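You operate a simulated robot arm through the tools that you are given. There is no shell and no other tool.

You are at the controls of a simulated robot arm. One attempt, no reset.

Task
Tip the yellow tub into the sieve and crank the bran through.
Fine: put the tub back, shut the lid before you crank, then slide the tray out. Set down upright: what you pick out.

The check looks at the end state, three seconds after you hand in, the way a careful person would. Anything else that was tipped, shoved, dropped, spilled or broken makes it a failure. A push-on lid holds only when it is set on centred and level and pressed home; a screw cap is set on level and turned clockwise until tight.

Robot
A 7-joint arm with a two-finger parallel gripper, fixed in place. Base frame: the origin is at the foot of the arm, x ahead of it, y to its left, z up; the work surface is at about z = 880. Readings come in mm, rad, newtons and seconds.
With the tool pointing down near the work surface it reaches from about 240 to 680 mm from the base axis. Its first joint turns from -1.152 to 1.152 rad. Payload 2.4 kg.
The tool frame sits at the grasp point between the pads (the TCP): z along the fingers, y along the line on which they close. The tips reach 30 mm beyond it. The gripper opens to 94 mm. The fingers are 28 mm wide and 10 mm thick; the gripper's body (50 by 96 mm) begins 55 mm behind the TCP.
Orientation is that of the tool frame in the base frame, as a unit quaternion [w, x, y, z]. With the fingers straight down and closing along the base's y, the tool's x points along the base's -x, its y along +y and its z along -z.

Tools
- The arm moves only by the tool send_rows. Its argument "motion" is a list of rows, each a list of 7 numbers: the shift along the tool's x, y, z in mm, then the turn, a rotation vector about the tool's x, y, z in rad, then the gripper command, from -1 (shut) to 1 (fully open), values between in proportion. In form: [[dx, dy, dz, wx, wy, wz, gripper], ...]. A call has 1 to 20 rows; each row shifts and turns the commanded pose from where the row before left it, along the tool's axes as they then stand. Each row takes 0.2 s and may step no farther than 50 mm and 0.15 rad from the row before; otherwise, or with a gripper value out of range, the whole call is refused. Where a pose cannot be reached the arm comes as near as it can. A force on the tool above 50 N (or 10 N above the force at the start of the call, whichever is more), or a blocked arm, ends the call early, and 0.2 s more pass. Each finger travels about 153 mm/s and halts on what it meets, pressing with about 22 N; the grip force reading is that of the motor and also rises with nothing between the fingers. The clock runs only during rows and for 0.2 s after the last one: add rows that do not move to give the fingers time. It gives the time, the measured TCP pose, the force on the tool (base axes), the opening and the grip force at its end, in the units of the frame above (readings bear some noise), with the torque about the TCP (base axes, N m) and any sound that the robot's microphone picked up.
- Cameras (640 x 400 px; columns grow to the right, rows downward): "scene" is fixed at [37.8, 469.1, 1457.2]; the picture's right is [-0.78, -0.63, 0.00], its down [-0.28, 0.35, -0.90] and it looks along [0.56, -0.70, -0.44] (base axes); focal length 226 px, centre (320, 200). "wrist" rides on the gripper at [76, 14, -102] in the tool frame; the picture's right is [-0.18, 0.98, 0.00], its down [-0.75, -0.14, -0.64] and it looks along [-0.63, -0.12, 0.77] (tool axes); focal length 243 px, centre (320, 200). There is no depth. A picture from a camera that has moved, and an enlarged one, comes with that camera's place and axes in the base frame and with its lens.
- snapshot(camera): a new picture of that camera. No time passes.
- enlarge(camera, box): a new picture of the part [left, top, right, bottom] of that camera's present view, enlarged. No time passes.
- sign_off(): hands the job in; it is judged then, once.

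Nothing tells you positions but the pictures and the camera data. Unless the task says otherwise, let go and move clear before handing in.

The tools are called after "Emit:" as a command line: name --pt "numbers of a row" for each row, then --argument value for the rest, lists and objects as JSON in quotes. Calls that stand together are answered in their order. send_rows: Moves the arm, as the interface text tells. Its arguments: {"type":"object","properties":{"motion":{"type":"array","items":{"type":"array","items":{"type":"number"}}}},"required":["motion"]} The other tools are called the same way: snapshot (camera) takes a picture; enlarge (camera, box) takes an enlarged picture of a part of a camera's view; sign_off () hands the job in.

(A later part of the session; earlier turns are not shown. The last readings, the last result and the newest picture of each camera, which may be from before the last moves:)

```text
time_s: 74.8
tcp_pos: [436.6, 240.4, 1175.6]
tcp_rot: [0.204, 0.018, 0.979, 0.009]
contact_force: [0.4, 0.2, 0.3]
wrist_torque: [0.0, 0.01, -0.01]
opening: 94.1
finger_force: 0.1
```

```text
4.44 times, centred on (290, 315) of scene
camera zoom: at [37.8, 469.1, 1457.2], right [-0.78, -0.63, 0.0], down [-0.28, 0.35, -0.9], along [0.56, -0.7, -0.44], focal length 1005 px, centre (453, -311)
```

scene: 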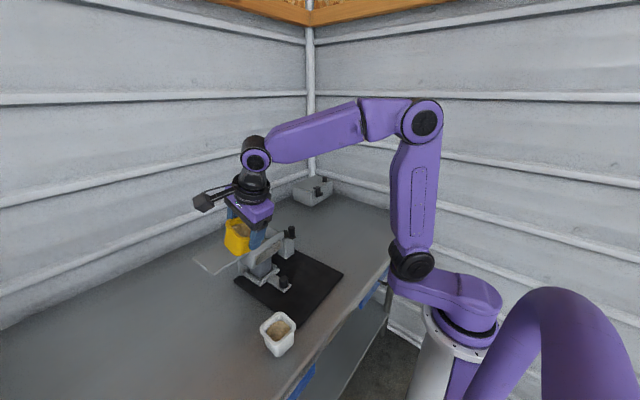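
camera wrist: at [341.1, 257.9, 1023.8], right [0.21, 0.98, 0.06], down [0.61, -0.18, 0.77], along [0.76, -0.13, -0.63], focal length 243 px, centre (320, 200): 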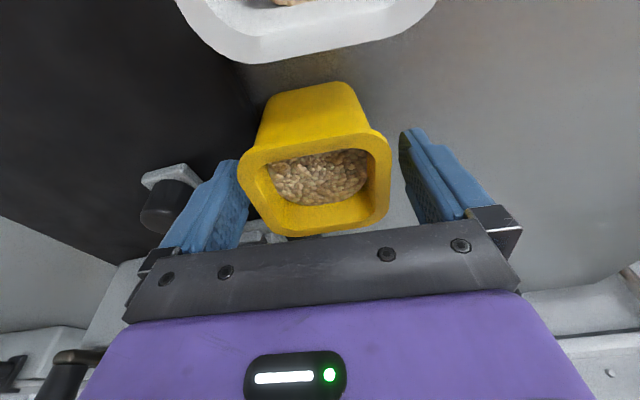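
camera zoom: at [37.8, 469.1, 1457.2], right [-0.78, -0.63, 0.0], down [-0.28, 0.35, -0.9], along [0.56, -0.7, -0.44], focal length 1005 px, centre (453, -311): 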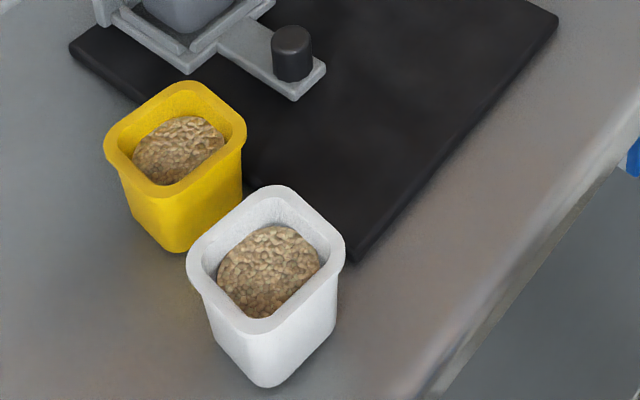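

The yellow tub sits within a millimetre or two of its original spot. With the hand empty, I'll work the wrist back to its normal branch: pitch up with a sideways offset first.

Emit:
send_rows --pt "-16 0.8 -37 0 0 0 1" --pt "0 0 0 0 -0.08 0 1" --pt "0 0 0 0 -0.08 0 1" --pt "0 0 0 0 -0.08 0 1" --pt "0 0 0 0 -0.08 0 1" --pt "0 0 0 0 -0.08 0 1" --pt "0 0 0 0 -0.08 0 1" --pt "0 0 0 0 -0.08 0 1" --pt "0 0 0 0 -0.08 0 1" --pt "0 0 0 0 -0.08 0 1" --pt "0 0 0 0 -0.08 0 1" --pt "0 0 0 0 0 0 1"

Emit:
snapshot --camera "scene"

```text
time_s: 77.4
tcp_pos: [435.7, 240.7, 1217.2]
tcp_rot: [0.57, 0.02, 0.822, 0.002]
contact_force: [-0.2, 0.2, -0.4]
wrist_torque: [0.01, -0.03, -0.01]
opening: 94.4
finger_force: 0.1
```

```text
taken
```

scene: 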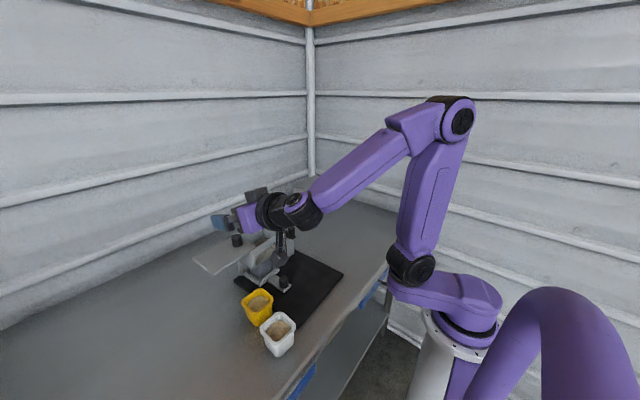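

It tracked smoothly with no flags. I'll swing the heading into the arm's plane.

Emit:
send_rows --pt "0 0 0 -0.0937 0.0026 -0.0352 1" --pt "0 0 0 -0.0937 0.0026 -0.0352 1" --pt "0 0 0 -0.0937 0.0026 -0.0352 1" --pt "0 0 0 -0.0937 0.0026 -0.0352 1" --pt "0 0 0 -0.0937 0.0026 -0.0352 1" --pt "0 0 0 0 0 0 1"

Emit:
snapshot --camera "scene"

```text
time_s: 78.8
tcp_pos: [434.9, 241.9, 1215.9]
tcp_rot: [0.55, -0.185, 0.801, 0.144]
contact_force: [-0.1, 0.3, 0.4]
wrist_torque: [-0.02, 0.01, -0.03]
opening: 94.1
finger_force: 0.1
```

```text
taken
```

scene: 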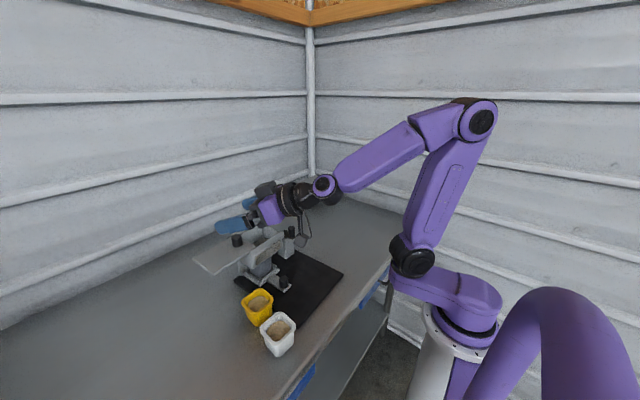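

The heading is aligned with the arm's plane. I'll pitch straight down through the aligned posture in full steps.

Emit:
send_rows --pt "0 0 0 0 0.15 0 1" --pt "0 0 0 0 0.15 0 1" --pt "0 0 0 0 0.15 0 1" --pt "0 0 0 0 0.15 0 1" --pt "0 0 0 0 0.15 0 1" --pt "0 0 0 0 0.15 0 1" --pt "0 0 0 0 0.15 0 1" --pt "0 0 0 0 0.12 0 1" --pt "0 0 0 0 0 0 1"

Emit:
snapshot --camera "scene"

```text
time_s: 80.8
tcp_pos: [389.8, 258.2, 1199.5]
tcp_rot: [0.244, -0.221, 0.942, 0.07]
contact_force: [-0.5, -0.2, -0.7]
wrist_torque: [0.01, -0.02, 0.02]
opening: 94.0
finger_force: 0.0
out of reach, approached as far as the arm can: row 5, 6, 7, 8
```

```text
taken
```

scene: 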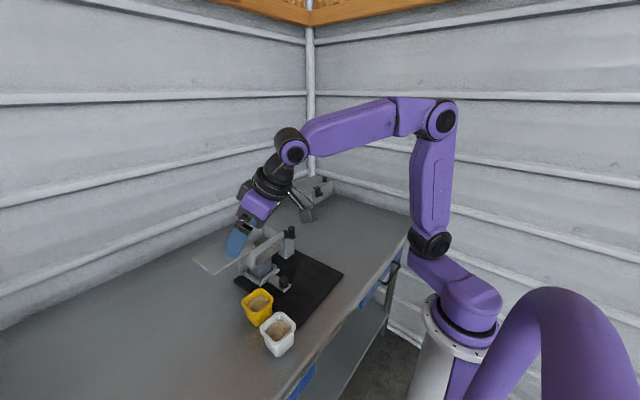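

It slipped back into the flipped branch. I'll pitch back up, then roll the hand so the last joint blocks that slip, and cross again.

Emit:
send_rows --pt "0 0 0 0 -0.1 0 1" --pt "0 0 0 0 -0.1 0 1" --pt "0 0 0 0 -0.1 0 1" --pt "0 0 0 0 -0.1 0 1" --pt "0 0 0 0 -0.1 0 1" --pt "0 0 0 0 -0.1 0 1" --pt "0 0 0 0 -0.1 0 1" --pt "0 0 0 0 -0.1 0 1" --pt "0 0 0 0 0 0 1"

Emit:
snapshot --camera "scene"

```text
time_s: 82.8
tcp_pos: [389.5, 258.1, 1199.6]
tcp_rot: [0.592, -0.176, 0.772, 0.151]
contact_force: [-0.1, 0.3, -0.1]
wrist_torque: [0.02, 0.0, -0.02]
opening: 94.2
finger_force: 0.1
```

```text
taken
```

scene: 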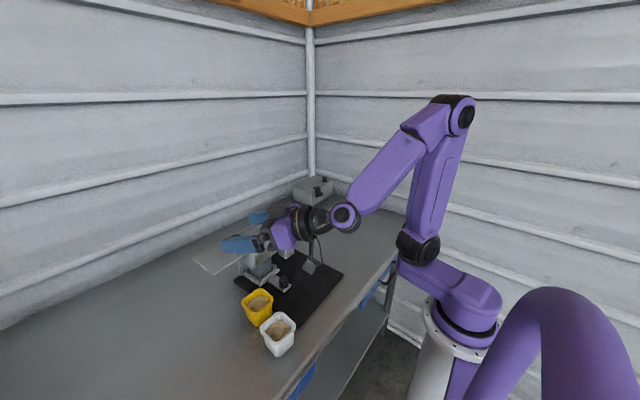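

I'll test how the last joint is placed by rolling the hand.

Emit:
send_rows --pt "0 0 0 0 0 -0.15 1" --pt "0 0 0 0 0 -0.15 1" --pt "0 0 0 0 0 -0.15 1" --pt "0 0 0 0 0 -0.15 1" --pt "0 0 0 0 0 -0.15 1" --pt "0 0 0 0 0 -0.15 1" --pt "0 0 0 0 0 -0.15 1" --pt "0 0 0 0 0 -0.15 1" --pt "0 0 0 0 0 -0.15 1" --pt "0 0 0 0 0 -0.15 1" --pt "0 0 0 0 0 0 1"

```text
time_s: 85.2
tcp_pos: [391.2, 258.6, 1198.7]
tcp_rot: [-0.535, 0.656, -0.444, 0.292]
contact_force: [0.7, -0.3, 0.1]
wrist_torque: [0.0, 0.02, 0.01]
opening: 94.2
finger_force: 0.1
```

Rolling is free, so the arm is on the right side now. I'll roll further to pin that joint, then pitch down across the aligned posture.

Emit:
send_rows --pt "0 0 0 0 0 -0.143 1" --pt "0 0 0 0 0 -0.143 1" --pt "0 0 0 0 0 -0.143 1" --pt "0 0 0 0 0 -0.143 1" --pt "0 0 0 0 0 -0.143 1" --pt "0 0 0 0 0 -0.143 1" --pt "0 0 0 0 0 -0.142 1" --pt "0 0 0 -0.0927 -0.1178 0 1" --pt "0 0 0 -0.0927 -0.1178 0 1" --pt "0 0 0 -0.0927 -0.1178 0 1" --pt "0 0 0 -0.0927 -0.1178 0 1" --pt "0 0 0 -0.0927 -0.1178 0 1" --pt "0 0 0 -0.0927 -0.1178 0 1" --pt "0 0 0 0 0 0 1"

Emit:
snapshot --camera "scene"

```text
time_s: 88.2
tcp_pos: [390.5, 258.0, 1199.4]
tcp_rot: [-0.111, 0.974, -0.095, 0.172]
contact_force: [0.1, 0.7, -1.1]
wrist_torque: [0.0, 0.0, 0.01]
opening: 94.0
finger_force: 0.0
out of reach, approached as far as the arm can: row 7
```

```text
taken
```

scene: 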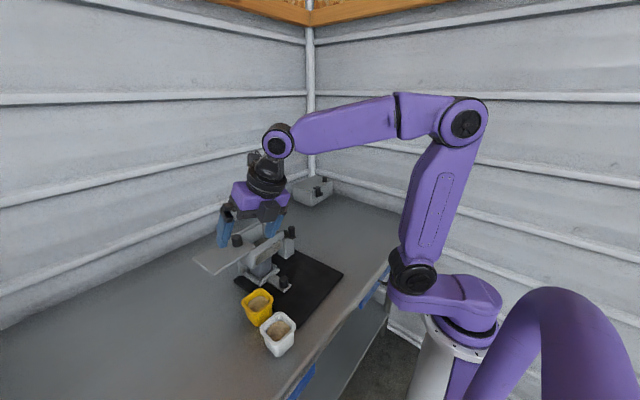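

The crossing seems clean. I'll straighten fully and see whether the vertical pose is reachable now.

Emit:
send_rows --pt "0 0 0 -0.064 -0.0805 0 1" --pt "0 0 0 -0.064 -0.0805 0 1" --pt "0 0 0 -0.064 -0.0805 0 1" --pt "0 0 0 -0.064 -0.0805 0 1" --pt "0 0 0 0 0 0 1"

```text
time_s: 89.4
tcp_pos: [390.9, 259.2, 1199.9]
tcp_rot: [0.001, 0.995, -0.096, 0.0]
contact_force: [-0.4, -0.6, 0.2]
wrist_torque: [-0.01, -0.02, 0.03]
opening: 94.0
finger_force: 0.0
```

The tool is vertical again in the normal branch. I'll rotate it back, then dry-run the sideways pour over the hopper with an empty hand.

Emit:
send_rows --pt "0 0 0 0 0 0.148 1" --pt "0 0 0 0 0 0.148 1" --pt "0 0 0 0 0 0.148 1" --pt "0 0 0 0 0 0.148 1" --pt "0 0 0 0 0 0.148 1" --pt "0 0 0 0 0 0.148 1" --pt "0 0 0 0 0 0.148 1" --pt "0 0 0 0 0 0.148 1" --pt "0 0 0 0 0 0.148 1" --pt "0 0 0 0 0 0.148 1" --pt "0 0 0 0 0 0.148 1" --pt "0 0 0 0 0 0.148 1" --pt "0 0 0 0 0 0.148 1" --pt "0 0 0 0 0 0.148 1" --pt "0 0 0 0 0 0.148 1" --pt "0 0 0 0 0 0.148 1" --pt "0 0 0 0 0 0.148 1" --pt "0 0 0 0 0 0.148 1" --pt "0 0 0 0 0 0.148 1" --pt "0 0 0 0 0 0.138 1"

Emit:
snapshot --camera "scene"

```text
time_s: 93.6
tcp_pos: [389.7, 258.6, 1198.8]
tcp_rot: [0.0, 0.002, 1.0, 0.0]
contact_force: [1.2, 0.6, -0.6]
wrist_torque: [-0.01, -0.03, -0.02]
opening: 94.0
finger_force: 0.2
```

```text
taken
```

scene: 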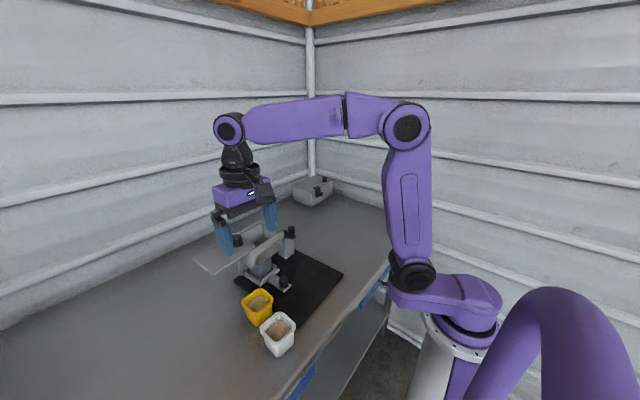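

The normal branch is restored with the tool vertical. I'll dry-run the sideways pour above the hopper.

Emit:
send_rows --pt "-33.2 -22.8 0 0 0 0 1" --pt "-33.2 -22.8 0 0 0 0 1" --pt "-33.2 -22.8 0 0 0 0 1" --pt "-33.2 -22.8 0 0 0 0 1" --pt "-33.2 -22.8 0 0 0 0 1" --pt "0 0 0 0 0 0.143 1" --pt "0 0 0 0 0 0.143 1" --pt "0 0 0 0 0 0.143 1" --pt "0 0 0 0 0 0.143 1" --pt "0 0 0 0 0 0.143 1" --pt "0 0 0 0 0 0.143 1" --pt "0 0 0 0 0 0.143 1" --pt "0 0 0 0 0 0.143 1" --pt "0 0 0 0 0 0.143 1" --pt "0 0 0 0 0 0.143 1" --pt "0 0 0 0 0 0.141 1" --pt "0 0 0 0 0 0 1"

Emit:
snapshot --camera "wrist"

```text
time_s: 97.2
tcp_pos: [555.5, 144.0, 1200.0]
tcp_rot: [0.001, 0.708, 0.706, 0.0]
contact_force: [0.2, 0.1, 0.3]
wrist_torque: [0.02, 0.0, 0.01]
opening: 94.0
finger_force: 0.1
```

```text
taken
camera wrist: at [569.3, 220.7, 1302.2], right [0.98, -0.19, 0.0], down [-0.14, -0.75, 0.64], along [-0.12, -0.63, -0.77], focal length 243 px, centre (320, 200)
```

wrist: 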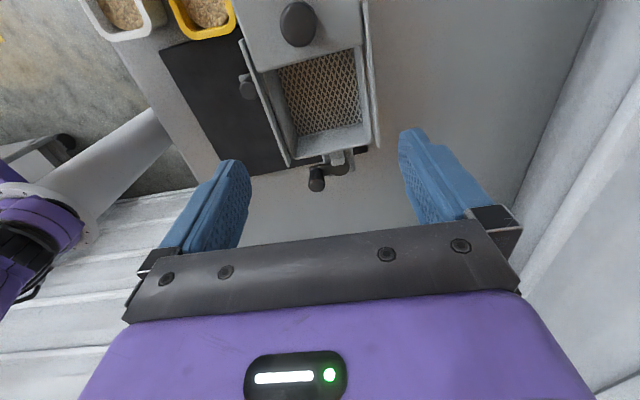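

This is a clear view of the hopper from above. I'll zoom to localise the opening and the crank.

Emit:
enlarge --camera "wrist" --box '[225, 0, 395, 200]'

```text
2.00 times, centred on (310, 100) of wrist
camera zoom: at [569.3, 220.7, 1302.2], right [0.98, -0.19, 0.0], down [-0.14, -0.75, 0.64], along [-0.12, -0.63, -0.77], focal length 485 px, centre (340, 400)
```

zoom: 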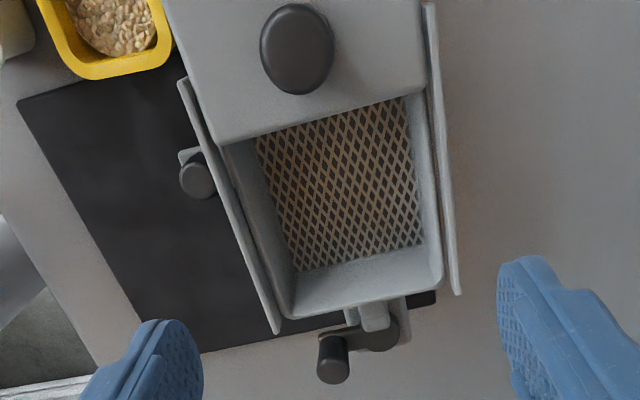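

Opening centre is about (554, 135), crank knob about (526, 21), hub about (564, 20). I'll continue the dry-run tilt at this height.

Emit:
send_rows --pt "0 0 0 0 0.148 0 1" --pt "0 0 0 0 0.148 0 1" --pt "0 0 0 0 0.148 0 1" --pt "0 0 0 0 0.148 0 1" --pt "0 0 0 0 0.148 0 1" --pt "0 0 0 0 0.148 0 1" --pt "0 0 0 0 0.148 0 1" --pt "0 0 0 0 0.148 0 1" --pt "0 0 0 0 0.148 0 1" --pt "0 0 0 0 0.148 0 1" --pt "0 0 0 0 0 0 1"

Emit:
snapshot --camera "scene"

```text
time_s: 99.6
tcp_pos: [556.1, 145.0, 1200.5]
tcp_rot: [-0.476, 0.522, 0.522, 0.478]
contact_force: [0.0, -0.3, -0.2]
wrist_torque: [-0.01, 0.02, 0.04]
opening: 93.9
finger_force: 0.0
```

```text
taken
```

scene: 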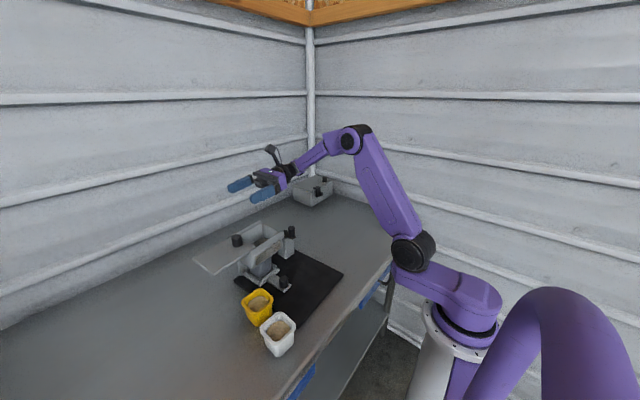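

Emit:
send_rows --pt "0 0 0 0 0.148 0 1" --pt "0 0 0 0 0.148 0 1" --pt "0 0 0 0 0.148 0 1" --pt "0 0 0 0 0.148 0 1" --pt "0 0 0 0 0 0 1"

Emit:
snapshot --camera "scene"

Emit:
enlarge --camera "scene" --box '[210, 130, 350, 290]'

```text
time_s: 100.8
tcp_pos: [555.8, 143.9, 1198.6]
tcp_rot: [-0.608, 0.36, 0.36, 0.609]
contact_force: [0.7, 0.3, 0.6]
wrist_torque: [-0.02, 0.0, 0.03]
opening: 93.7
finger_force: 0.0
```

```text
taken
```

scene: 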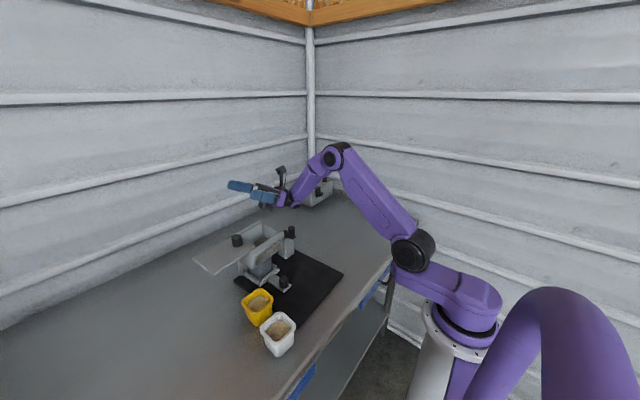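

```text
2.50 times, centred on (280, 210) of scene
camera zoom: at [37.8, 469.1, 1457.2], right [-0.78, -0.63, 0.0], down [-0.28, 0.35, -0.9], along [0.56, -0.7, -0.44], focal length 566 px, centre (420, 175)
```

zoom: 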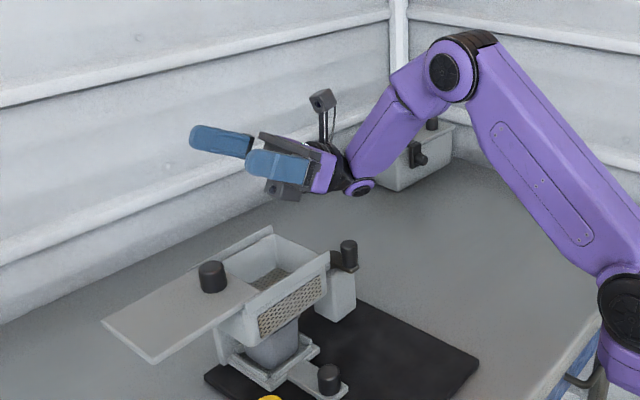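

The sideways pour is reachable to 119°, with clear space around the crank. I'll tilt back and return to get the tub.

Emit:
send_rows --pt "0 0 0 0 -0.148 0 1" --pt "0 0 0 0 -0.148 0 1" --pt "0 0 0 0 -0.148 0 1" --pt "0 0 0 0 -0.148 0 1" --pt "0 0 0 0 -0.148 0 1" --pt "0 0 0 0 -0.148 0 1" --pt "0 0 0 0 -0.148 0 1" --pt "0 0 0 0 -0.148 0 1" --pt "0 0 0 0 -0.148 0 1" --pt "0 0 0 0 -0.148 0 1" --pt "0 0 0 0 -0.148 0 1" --pt "0 0 0 0 -0.148 0 1" --pt "0 0 0 0 -0.148 0 1" --pt "0 0 0 0 -0.148 0 1" --pt "0 0 0 0 0 0 1"

Emit:
send_rows --pt "0 0 0 0 0 -0.143 1" --pt "0 0 0 0 0 -0.143 1" --pt "0 0 0 0 0 -0.143 1" --pt "0 0 0 0 0 -0.143 1" --pt "0 0 0 0 0 -0.143 1" --pt "0 0 0 0 0 -0.143 1" --pt "0 0 0 0 0 -0.143 1" --pt "0 0 0 0 0 -0.143 1" --pt "0 0 0 0 0 -0.143 1" --pt "0 0 0 0 0 -0.143 1" --pt "0 0 0 0 0 -0.141 1" --pt "0 0 0 0 0 0 1"

```text
time_s: 104.0
tcp_pos: [556.0, 144.1, 1199.7]
tcp_rot: [0.001, 0.708, 0.707, -0.001]
contact_force: [-0.8, 0.0, -0.3]
wrist_torque: [-0.03, 0.01, 0.02]
opening: 93.9
finger_force: 0.1
```

```text
time_s: 106.6
tcp_pos: [555.5, 144.0, 1200.0]
tcp_rot: [0.001, 0.0, 1.0, 0.001]
contact_force: [-0.4, 1.0, -0.5]
wrist_torque: [0.0, -0.01, 0.02]
opening: 93.9
finger_force: 0.0
```

Emit:
send_rows --pt "30.25 24.6 0 0 0 0 1" --pt "30.25 24.6 0 0 0 0 1" --pt "30.25 24.6 0 0 0 0 1" --pt "30.25 24.6 0 0 0 0 1" --pt "0 0 40 0 0 0 1" --pt "0 0 40 0 0 0 1" --pt "0 0 40 0 0 0 1" --pt "0 0 0 0 0 0 1"

Emit:
enlarge --camera "wrist" --box '[250, 30, 390, 160]'

Emit:
snapshot --camera "scene"

```text
time_s: 108.4
tcp_pos: [436.1, 240.6, 1079.0]
tcp_rot: [0.001, 0.001, 1.0, 0.0]
contact_force: [0.0, 0.6, 0.0]
wrist_torque: [-0.01, -0.04, 0.0]
opening: 94.1
finger_force: 0.1
```

```text
3.08 times, centred on (320, 95) of wrist
camera zoom: at [358.8, 254.5, 1181.9], right [0.19, 0.98, 0.0], down [0.75, -0.14, 0.64], along [0.63, -0.12, -0.77], focal length 746 px, centre (320, 523)
```

zoom: 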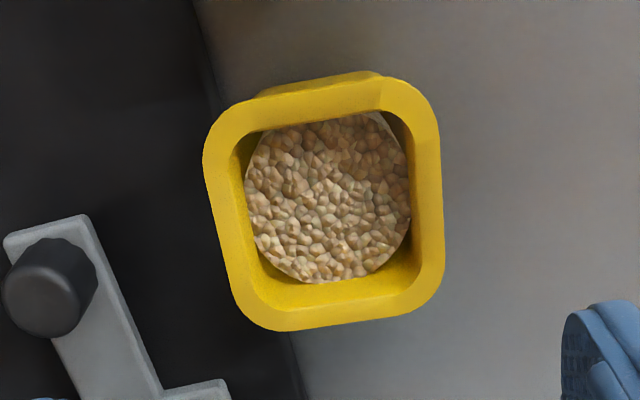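

```text
taken
```

scene: 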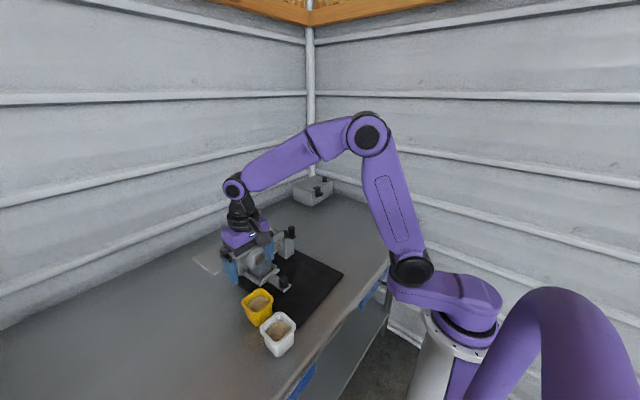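

The tub is at (434.5, 242.8), rotated about 3° clockwise. I'll descend vertically around it.

Emit:
send_rows --pt "1.6 2.2 35 0 0 0.055 1" --pt "0 0 35 0 0 0 1" --pt "0 0 35 0 0 0 1" --pt "0 0 25 0 0 0 1" --pt "0 0 10 0 0 0 1" --pt "0 0 0 0 0 0 1"

Emit:
snapshot --camera "wrist"

Emit:
enlarge --camera "scene" --box '[230, 265, 320, 345]'

```text
time_s: 109.8
tcp_pos: [433.7, 245.9, 939.4]
tcp_rot: [0.001, 0.028, 1.0, 0.0]
contact_force: [-0.4, 0.0, -0.7]
wrist_torque: [0.01, -0.03, 0.0]
opening: 94.1
finger_force: 0.0
```

```text
taken
camera wrist: at [357.8, 263.4, 1041.2], right [0.24, 0.97, 0.0], down [0.74, -0.18, 0.64], along [0.62, -0.15, -0.77], focal length 243 px, centre (320, 200)
```

wrist: 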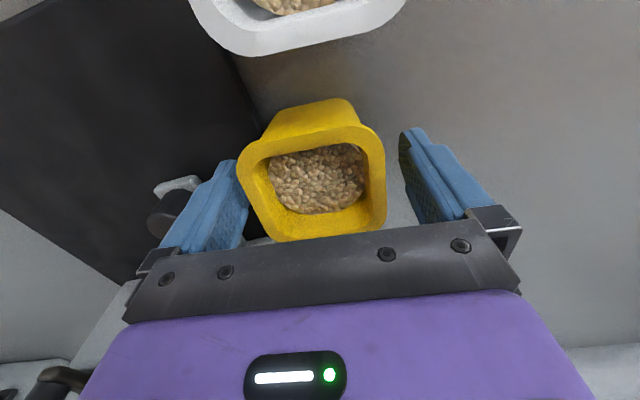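

```text
5.00 times, centred on (275, 305) of scene
camera zoom: at [37.8, 469.1, 1457.2], right [-0.78, -0.63, 0.0], down [-0.28, 0.35, -0.9], along [0.56, -0.7, -0.44], focal length 1131 px, centre (545, -325)
```

zoom: 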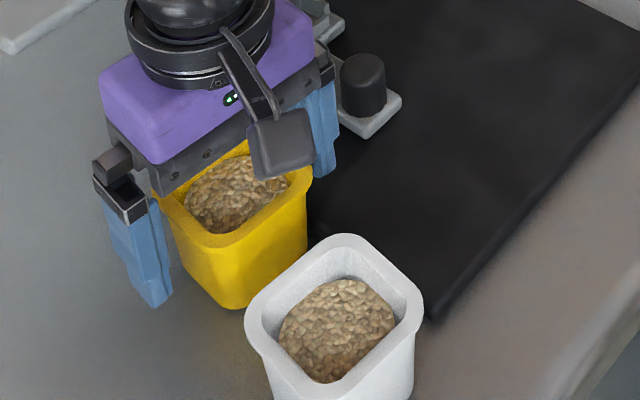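

Emit:
send_rows --pt "0 -3.2 0 0 0 0 1" --pt "0 0 0 0 0 0 0.5" --pt "0 0 0 0 0 0 0.4" --pt "0 0 0 0 0 0 -1" --pt "0 0 0 0 0 0 -1" --pt "0 0 0 0 0 0 -1"

Emit:
snapshot --camera "wrist"

```text
time_s: 111.2
tcp_pos: [432.8, 241.5, 939.1]
tcp_rot: [0.001, 0.028, 1.0, 0.0]
contact_force: [1.2, 0.5, 0.2]
wrist_torque: [-0.01, -0.04, 0.06]
opening: 65.7
finger_force: 22.0
```

```text
taken
camera wrist: at [357.5, 260.5, 1041.6], right [0.24, 0.97, 0.0], down [0.74, -0.18, 0.64], along [0.63, -0.15, -0.77], focal length 243 px, centre (320, 200)
```

wrist: 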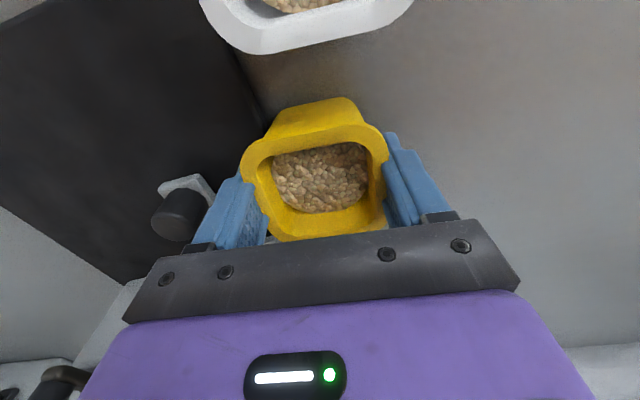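

The tub is gripped upright. I'll lift straight up slowly.

Emit:
send_rows --pt "0 0 -10 0 0 0 -1" --pt "0 0 -20 0 0 0 -1" --pt "0 0 -25 0 0 0 -1" --pt "0 0 -25 0 0 0 -1" --pt "0 0 -25 0 0 0 -1" --pt "0 0 -25 0 0 0 -1" --pt "0 0 -25 0 0 0 -1" --pt "0 0 -25 0 0 0 -1" --pt "0 0 -25 0 0 0 -1" --pt "0 0 -25 0 0 0 -1" --pt "0 0 -20 0 0 0 -1" --pt "0 0 0 0 0 0 -1"

Emit:
enlarge --camera "scene" --box '[190, 160, 350, 320]'

```text
time_s: 113.8
tcp_pos: [433.5, 242.8, 1189.9]
tcp_rot: [0.0, 0.028, 1.0, -0.001]
contact_force: [-0.4, -0.2, -1.3]
wrist_torque: [0.02, -0.04, 0.0]
opening: 66.1
finger_force: 21.7
```

```text
2.50 times, centred on (270, 240) of scene
camera zoom: at [37.8, 469.1, 1457.2], right [-0.78, -0.63, 0.0], down [-0.28, 0.35, -0.9], along [0.56, -0.7, -0.44], focal length 566 px, centre (445, 100)
```

zoom: 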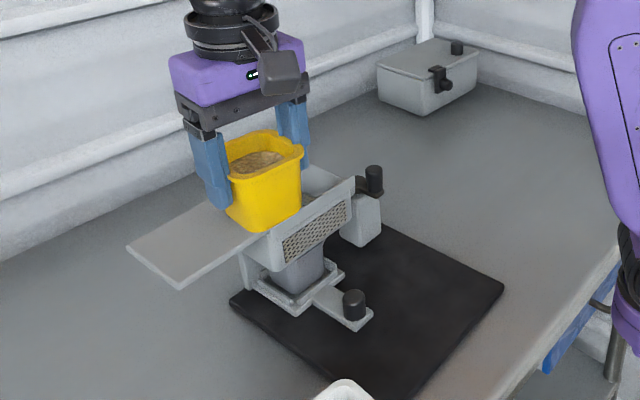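

The tub is lifted upright with the bran in place. I'll rotate a quarter turn and carry it over the hopper.

Emit:
send_rows --pt "0 0 0 0 0 0.08 -1" --pt "0 0 0 0 0 0.14 -1" --pt "0 0 0 0 0 0.14 -1" --pt "0 0 0 0 0 0.14 -1" --pt "0 0 0 0 0 0.14 -1" --pt "0 0 0 0 0 0.14 -1" --pt "0 0 0 0 0 0.14 -1" --pt "0 0 0 0 0 0.14 -1" --pt "0 0 0 0 0 0.14 -1" --pt "0 0 0 0 0 0.14 -1" --pt "0 0 0 0 0 0.14 -1" --pt "0 0 0 0 0 0.035 -1" --pt "-8 11 0 0 0 0 -1" --pt "-16 22.3 0 0 0 0 -1" --pt "-16 22.3 0 0 0 0 -1" --pt "-16 22.3 0 0 0 0 -1" --pt "-16 22.3 0 0 0 0 -1" --pt "-10 14 0 0 0 0 -1" --pt "-5.8 8.3 0 0 0 0 -1" --pt "0 0 0 0 0 0 -1"

Emit:
enlarge --camera "scene" --box '[190, 150, 330, 290]'

Emit:
snapshot --camera "wrist"

```text
time_s: 118.0
tcp_pos: [556.6, 155.5, 1189.2]
tcp_rot: [0.002, 0.707, 0.707, 0.0]
contact_force: [-0.3, 0.3, -1.5]
wrist_torque: [0.0, -0.02, 0.03]
opening: 65.8
finger_force: 22.3
```

```text
2.86 times, centred on (260, 220) of scene
camera zoom: at [37.8, 469.1, 1457.2], right [-0.78, -0.63, 0.0], down [-0.28, 0.35, -0.9], along [0.56, -0.7, -0.44], focal length 646 px, centre (491, 143)
```

zoom: 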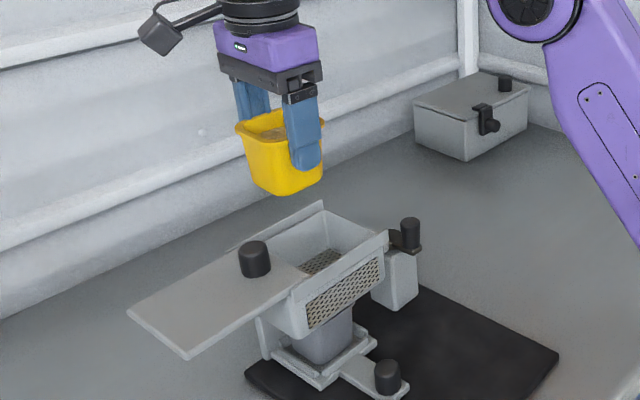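

```text
taken
camera wrist: at [569.3, 230.5, 1291.7], right [0.98, -0.18, 0.0], down [-0.14, -0.75, 0.64], along [-0.12, -0.63, -0.77], focal length 243 px, centre (320, 200)
```

wrist: 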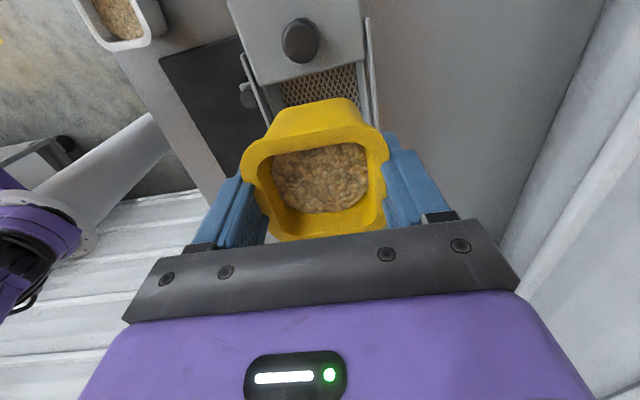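

I'm over the opening. I'll start tilting toward -y, keeping the lip over the hopper, and check partway.

Emit:
send_rows --pt "1.56 0 1.75 0 0.1 0 -1" --pt "1.38 0 1.9 0 0.1 0 -1" --pt "1.18 0 2.02 0 0.1 0 -1" --pt "0.97 0 2.13 0 0.1 0 -1" --pt "0.756 0 2.22 0 0.1 0 -1" --pt "0.53 0 2.28 0 0.1 0 -1" --pt "0 0 0 0 0 0 -1"

Emit:
enlarge --camera "scene" --box '[200, 150, 320, 270]'

Emit:
snapshot --camera "wrist"

```text
time_s: 119.6
tcp_pos: [556.3, 165.3, 1179.6]
tcp_rot: [-0.209, 0.675, 0.675, 0.211]
contact_force: [-0.2, 0.0, -0.2]
wrist_torque: [-0.03, -0.02, 0.04]
opening: 65.5
finger_force: 22.1
```

```text
3.33 times, centred on (260, 210) of scene
camera zoom: at [37.8, 469.1, 1457.2], right [-0.78, -0.63, 0.0], down [-0.28, 0.35, -0.9], along [0.56, -0.7, -0.44], focal length 754 px, centre (520, 167)
```

zoom: 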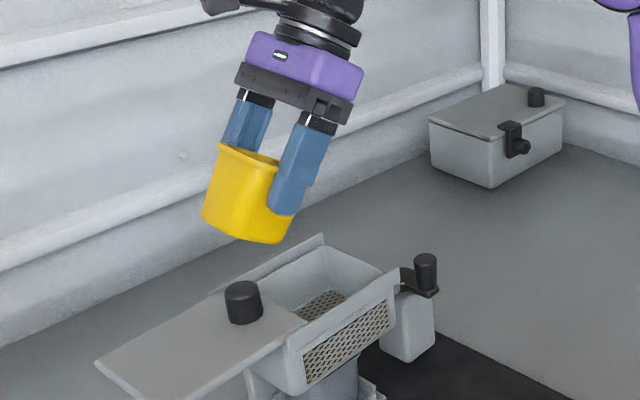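

```text
taken
camera wrist: at [569.5, 168.6, 1306.7], right [0.98, -0.15, -0.1], down [-0.14, -0.98, 0.1], along [-0.12, -0.09, -0.99], focal length 243 px, centre (320, 200)
```

wrist: 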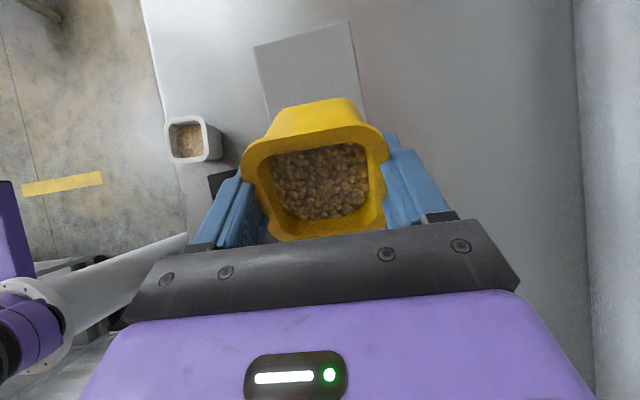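

It's tilting well with no bran out yet. I'll continue toward horizontal.

Emit:
send_rows --pt "0.3 0 2.33 0 0.1 0 -1" --pt "0.066 0 2.34 0 0.1 0 -1" --pt "-3.82 0 0.37 0 0.1 0 -1" --pt "-3.84 0 0 0 0.1 0 -1" --pt "-3.82 0 -0.4 0 0.1 0 -1" --pt "0 0 0 0 0 0 -1"

Emit:
enlarge --camera "scene" --box '[200, 150, 320, 270]'

Emit:
snapshot --camera "wrist"

```text
time_s: 121.0
tcp_pos: [554.2, 159.5, 1168.3]
tcp_rot: [-0.37, 0.602, 0.603, 0.371]
contact_force: [0.3, 0.2, -0.7]
wrist_torque: [0.01, -0.01, 0.03]
opening: 65.9
finger_force: 21.3
```

```text
3.33 times, centred on (260, 210) of scene
camera zoom: at [37.8, 469.1, 1457.2], right [-0.78, -0.63, 0.0], down [-0.28, 0.35, -0.9], along [0.56, -0.7, -0.44], focal length 754 px, centre (520, 167)
```

zoom: 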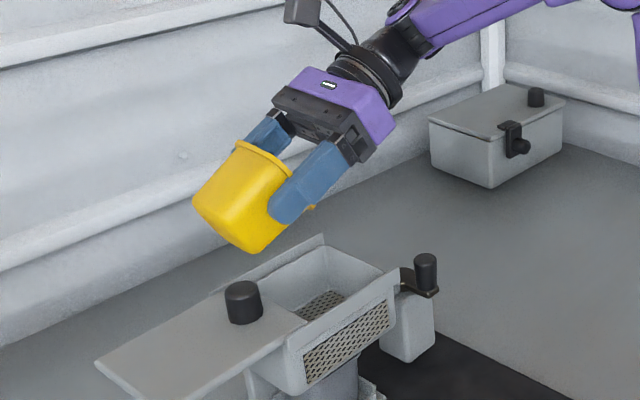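

```text
taken
camera wrist: at [568.9, 102.4, 1281.1], right [0.98, -0.08, -0.16], down [-0.14, -0.91, -0.38], along [-0.12, 0.4, -0.91], focal length 243 px, centre (320, 200)
```

wrist: 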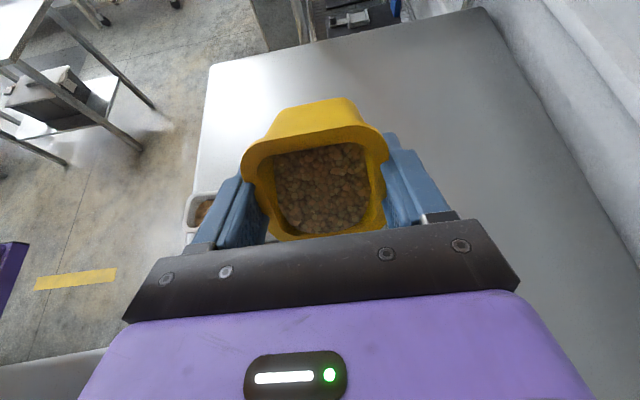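

At about 63° the bran is still in the tub. I'll keep going.

Emit:
send_rows --pt "-3.76 0 -0.78 0 0.1 0 -1" --pt "-3.67 0 -1.15 0 0.1 0 -1" --pt "-0.27 0 -0.96 0 0.1 0 -1" --pt "-0.17 0 -0.985 0 0.1 0 -1" --pt "-0.07 0 -1 0 0.1 0 -1" --pt "0 0 0 0 0 0 -1"

Emit:
enlarge --camera "scene" --box '[200, 150, 320, 270]'

Emit:
snapshot --camera "wrist"

```text
time_s: 122.4
tcp_pos: [556.4, 151.1, 1160.3]
tcp_rot: [-0.507, 0.491, 0.493, 0.508]
contact_force: [-0.5, 0.1, -1.0]
wrist_torque: [-0.04, 0.01, 0.03]
opening: 65.8
finger_force: 21.4
```

```text
3.33 times, centred on (260, 210) of scene
camera zoom: at [37.8, 469.1, 1457.2], right [-0.78, -0.63, 0.0], down [-0.28, 0.35, -0.9], along [0.56, -0.7, -0.44], focal length 754 px, centre (520, 167)
```

zoom: 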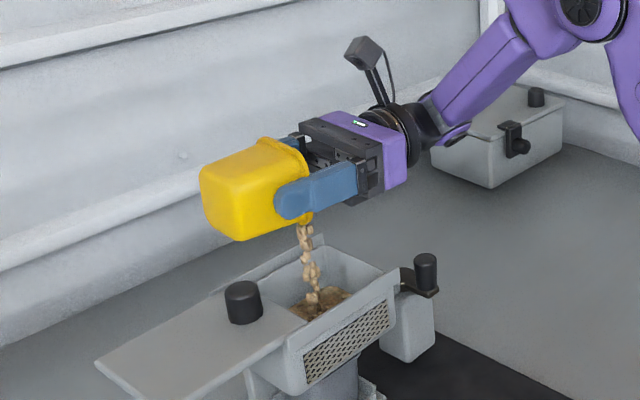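

```text
taken
camera wrist: at [569.5, 46.8, 1233.5], right [0.98, 0.01, -0.18], down [-0.14, -0.62, -0.77], along [-0.12, 0.79, -0.61], focal length 243 px, centre (320, 200)
```

wrist: 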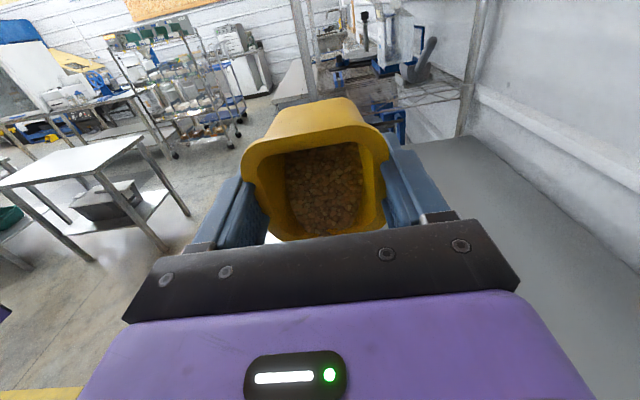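

The bran is now pouring into the hopper in a clean stream. I'll hold briefly, then tilt further.

Emit:
send_rows --pt "0 0 0 0 0 0 -1" --pt "0 0 0 0 0 0 -1" --pt "0 0 0 0 0 0 -1" --pt "1.68 0 -2.55 0 0.09 0 -1" --pt "0 0 0 0 0 0 -1" --pt "1.9 0 -2.39 0 0.09 0 -1" --pt "0 0 0 0 0 0 -1" --pt "2.1 0 -2.21 0 0.09 0 -1" --pt "0 0 0 0 0 0 -1"

Emit:
enlarge --camera "scene" --box '[200, 150, 320, 270]'

Emit:
snapshot --camera "wrist"

```text
time_s: 124.4
tcp_pos: [556.2, 143.2, 1165.3]
tcp_rot: [-0.568, 0.419, 0.42, 0.57]
contact_force: [0.4, -0.4, -0.7]
wrist_torque: [0.03, -0.03, -0.01]
opening: 65.5
finger_force: 22.4
```

```text
3.33 times, centred on (260, 210) of scene
camera zoom: at [37.8, 469.1, 1457.2], right [-0.78, -0.63, 0.0], down [-0.28, 0.35, -0.9], along [0.56, -0.7, -0.44], focal length 754 px, centre (520, 167)
```

zoom: 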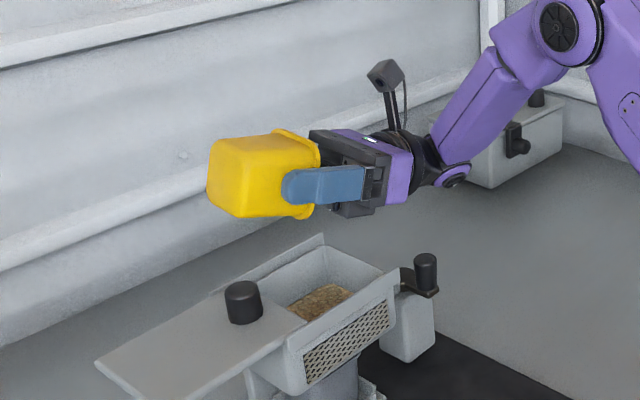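

```text
taken
camera wrist: at [570.2, 23.0, 1207.4], right [0.98, 0.05, -0.17], down [-0.14, -0.39, -0.91], along [-0.12, 0.92, -0.38], focal length 243 px, centre (320, 200)
```

wrist: 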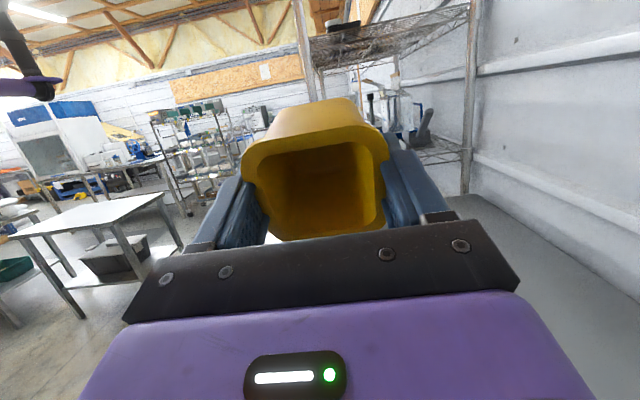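

The tub is empty and the bran is in the hopper. I'll tilt the tub back upright.

Emit:
send_rows --pt "1.9 0 0.6 0 -0.144 0 -1" --pt "2 0 0.3 0 -0.144 0 -1" --pt "2 0 0 0 -0.144 0 -1" --pt "2 0 -0.26 0 -0.144 0 -1" --pt "1.9 0 -0.55 0 -0.144 0 -1" --pt "1.8 0 -0.8 0 -0.144 0 -1" --pt "1.7 0 -1.07 0 -0.144 0 -1" --pt "1.5 0 -1.3 0 -0.144 0 -1" --pt "1.3 0 -1.5 0 -0.144 0 -1" --pt "1.1 0 -1.7 0 -0.144 0 -1" --pt "0.8 0 -1.8 0 -0.144 0 -1" --pt "0.56 0 -1.9 0 -0.144 0 -1" --pt "0.28 0 -2 0 -0.142 0 -1" --pt "0 0 0 0 0 0 -1"

Emit:
enlarge --camera "scene" --box '[220, 190, 320, 290]'

Emit:
snapshot --camera "wrist"

```text
time_s: 127.4
tcp_pos: [555.6, 143.4, 1192.5]
tcp_rot: [0.001, 0.707, 0.707, 0.0]
contact_force: [0.1, -0.5, -0.4]
wrist_torque: [0.0, -0.03, -0.01]
opening: 65.3
finger_force: 21.7
```

```text
4.00 times, centred on (270, 240) of scene
camera zoom: at [37.8, 469.1, 1457.2], right [-0.78, -0.63, 0.0], down [-0.28, 0.35, -0.9], along [0.56, -0.7, -0.44], focal length 905 px, centre (520, 40)
```

zoom: 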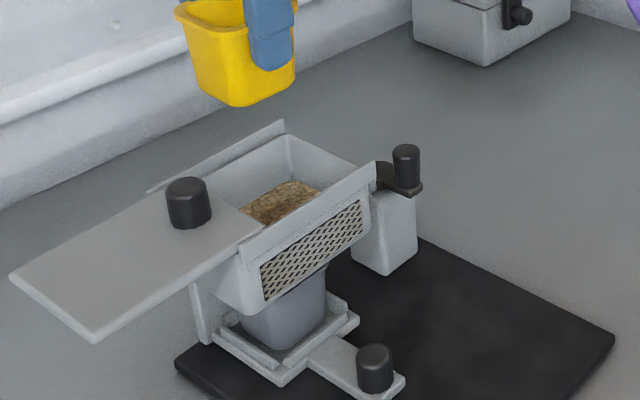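

```text
taken
camera wrist: at [569.4, 220.5, 1294.2], right [0.98, -0.18, 0.0], down [-0.14, -0.75, 0.64], along [-0.12, -0.63, -0.77], focal length 243 px, centre (320, 200)
```

wrist: 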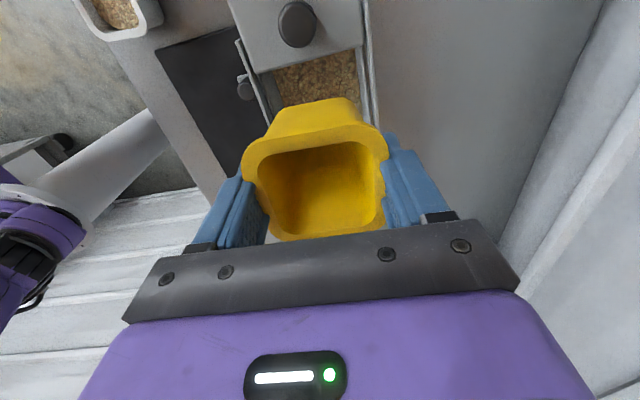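

The hopper holds the bran, the tub is empty, and there are no stray grains. I'll carry the tub back to its spot.

Emit:
send_rows --pt "8 -9.7 0 0 0 0 -1" --pt "16 -19.5 0 0 0 0 -1" --pt "16 -19.5 0 0 0 0 -1" --pt "16 -19.5 0 0 0 0 -1" --pt "16 -19.5 0 0 0 0 -1" --pt "16 -19.5 0 0 0 0 -1" --pt "12.6 -15.2 0 0 0 0 -1" --pt "0 0 0 0 0 -0.14 -1" --pt "0 0 0 0 0 -0.14 -1" --pt "0 0 0 0 0 -0.14 -1" --pt "0 0 0 0 0 -0.14 -1" --pt "0 0 0 0 0 -0.14 -1" --pt "0 0 0 0 0 -0.14 -1" --pt "0 0 0 0 0 -0.14 -1" --pt "0 0 0 0 0 -0.14 -1" --pt "0 0 0 0 0 -0.14 -1" --pt "0 0 0 0 0 -0.14 -1" --pt "0 0 0 0 0 -0.115 -1" --pt "0 0 0 0 0 0 -1"

```text
time_s: 131.4
tcp_pos: [432.5, 245.1, 1191.1]
tcp_rot: [0.001, 0.026, 1.0, 0.0]
contact_force: [0.1, 0.3, -0.8]
wrist_torque: [0.01, 0.0, 0.0]
opening: 65.6
finger_force: 22.2
```

Emit:
send_rows --pt "0 -0.7 25 0 0 0 -1" --pt "0 0 28 0 0 0 -1" --pt "0 0 28 0 0 0 -1" --pt "0 0 28 0 0 0 -1" --pt "0 0 28 0 0 0 -1" --pt "0 0 28 0 0 0 -1" --pt "0 0 28 0 0 0 -1" --pt "0 0 28 0 0 0 -1" --pt "0 0 20 0 0 0 -1" --pt "0 0 0 0 0 0 -1"

Emit:
enlarge --camera "scene" --box '[230, 265, 320, 345]'

```text
time_s: 133.6
tcp_pos: [434.0, 244.3, 951.1]
tcp_rot: [0.001, 0.028, 1.0, 0.001]
contact_force: [0.6, -0.3, -0.3]
wrist_torque: [0.01, -0.04, 0.0]
opening: 65.4
finger_force: 22.3
```

```text
5.00 times, centred on (275, 305) of scene
camera zoom: at [37.8, 469.1, 1457.2], right [-0.78, -0.63, 0.0], down [-0.28, 0.35, -0.9], along [0.56, -0.7, -0.44], focal length 1131 px, centre (545, -325)
```

zoom: 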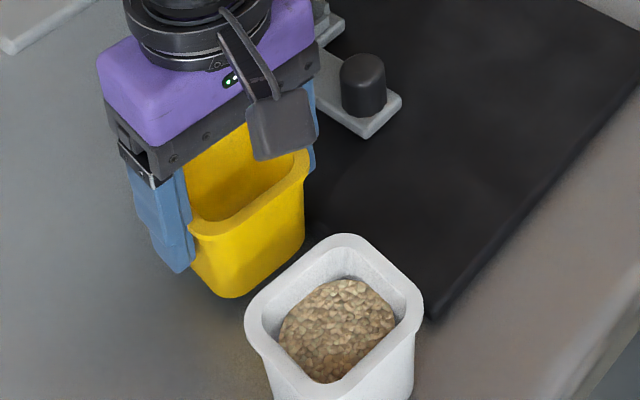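

Emit:
send_rows --pt "0 0 6 0 0 0 -1" --pt "0 0 4 0 0 0 -1" --pt "0 0 0 0 0 0 -1" --pt "0 0 0 0 0 0 -1"

Emit:
send_rows --pt "0 0 1 0 0 0 -1" --pt "0 0 0 0 0 0 -1"

```text
time_s: 134.6
tcp_pos: [434.0, 244.4, 940.2]
tcp_rot: [0.0, 0.028, 1.0, 0.0]
contact_force: [-0.6, -0.7, 4.6]
wrist_torque: [-0.07, 0.06, -0.03]
opening: 65.4
finger_force: 21.9
```

```text
time_s: 135.2
tcp_pos: [434.1, 242.1, 939.2]
tcp_rot: [0.001, 0.028, 1.0, 0.001]
contact_force: [-3.1, 1.4, 18.9]
wrist_torque: [0.0, 0.03, 0.01]
opening: 65.3
finger_force: 21.9
```

The tub is on the table. I'll ease up 1 mm, release, and rise.

Emit:
send_rows --pt "0 0 -1.0 0 0 0 -1" --pt "0 0 0 0 0 0 0.45" --pt "0 0 0 0 0 0 0.7" --pt "0 0 0 0 0 0 1" --pt "0 0 0 0 0 0 1"

Emit:
snapshot --camera "wrist"

Emit:
enlarge --camera "scene" --box '[230, 265, 320, 345]'

```text
time_s: 136.4
tcp_pos: [435.5, 244.5, 938.6]
tcp_rot: [0.001, 0.029, 1.0, 0.0]
contact_force: [-0.2, 0.1, 0.0]
wrist_torque: [0.0, 0.01, 0.0]
opening: 94.1
finger_force: 0.1
```

```text
taken
camera wrist: at [358.0, 261.4, 1042.1], right [0.24, 0.97, 0.0], down [0.74, -0.18, 0.64], along [0.62, -0.15, -0.77], focal length 243 px, centre (320, 200)
```

wrist: 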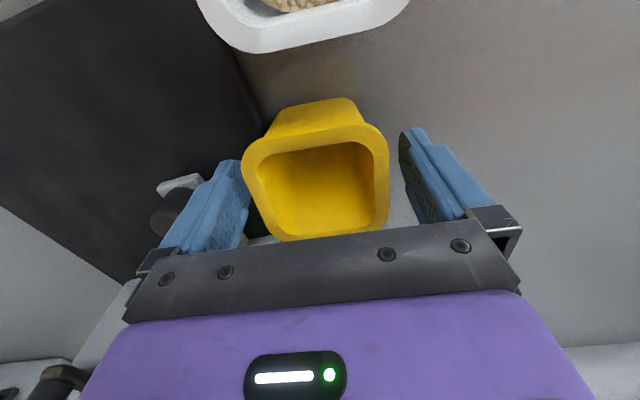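

```text
5.00 times, centred on (275, 305) of scene
camera zoom: at [37.8, 469.1, 1457.2], right [-0.78, -0.63, 0.0], down [-0.28, 0.35, -0.9], along [0.56, -0.7, -0.44], focal length 1131 px, centre (545, -325)
```

zoom: 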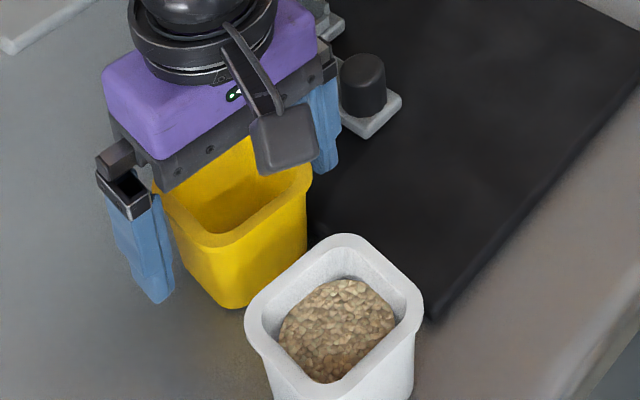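

Emit:
send_rows --pt "0 0 -20 0 0 0 1" --pt "0 0 -40 0 0 0 1" --pt "0 0 -45 0 0 0 1" --pt "0 0 -45 0 0 0 1" --pt "0 0 -45 0 0 0 1" --pt "0 0 -25 0 0 -0.055 1" --pt "-38.8 -11.8 0 0 0 0 1" --pt "-38.8 -11.8 0 0 0 0 1" --pt "-38.8 -11.8 0 0 0 0 1" --pt "0 0 0 0 0 0 1"

Emit:
snapshot --camera "wrist"

Emit:
enlarge --camera "scene" --box '[220, 270, 360, 360]'

```text
time_s: 138.6
tcp_pos: [551.1, 209.8, 1159.8]
tcp_rot: [0.001, 0.001, 1.0, -0.001]
contact_force: [0.0, -0.6, -0.1]
wrist_torque: [-0.02, 0.01, 0.03]
opening: 93.9
finger_force: 0.1
```

```text
taken
camera wrist: at [474.2, 223.2, 1262.2], right [0.19, 0.98, 0.0], down [0.75, -0.14, 0.64], along [0.63, -0.12, -0.77], focal length 243 px, centre (320, 200)
```

wrist: 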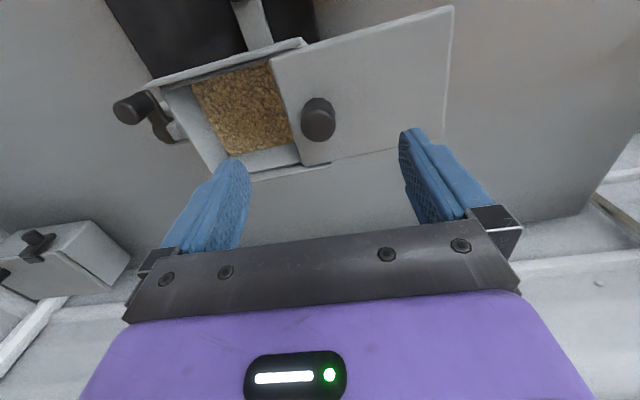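

```text
4.44 times, centred on (290, 315) of scene
camera zoom: at [37.8, 469.1, 1457.2], right [-0.78, -0.63, 0.0], down [-0.28, 0.35, -0.9], along [0.56, -0.7, -0.44], focal length 1005 px, centre (453, -311)
```

zoom: 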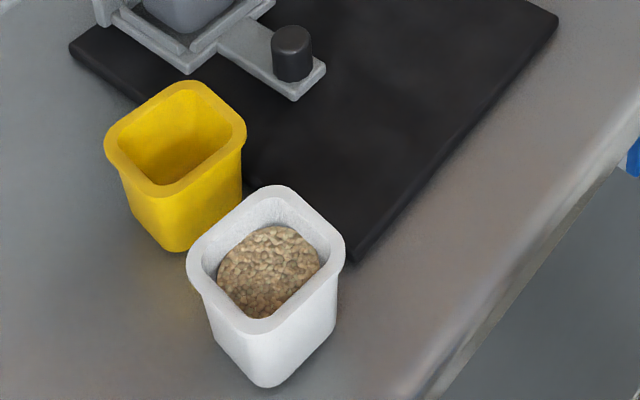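

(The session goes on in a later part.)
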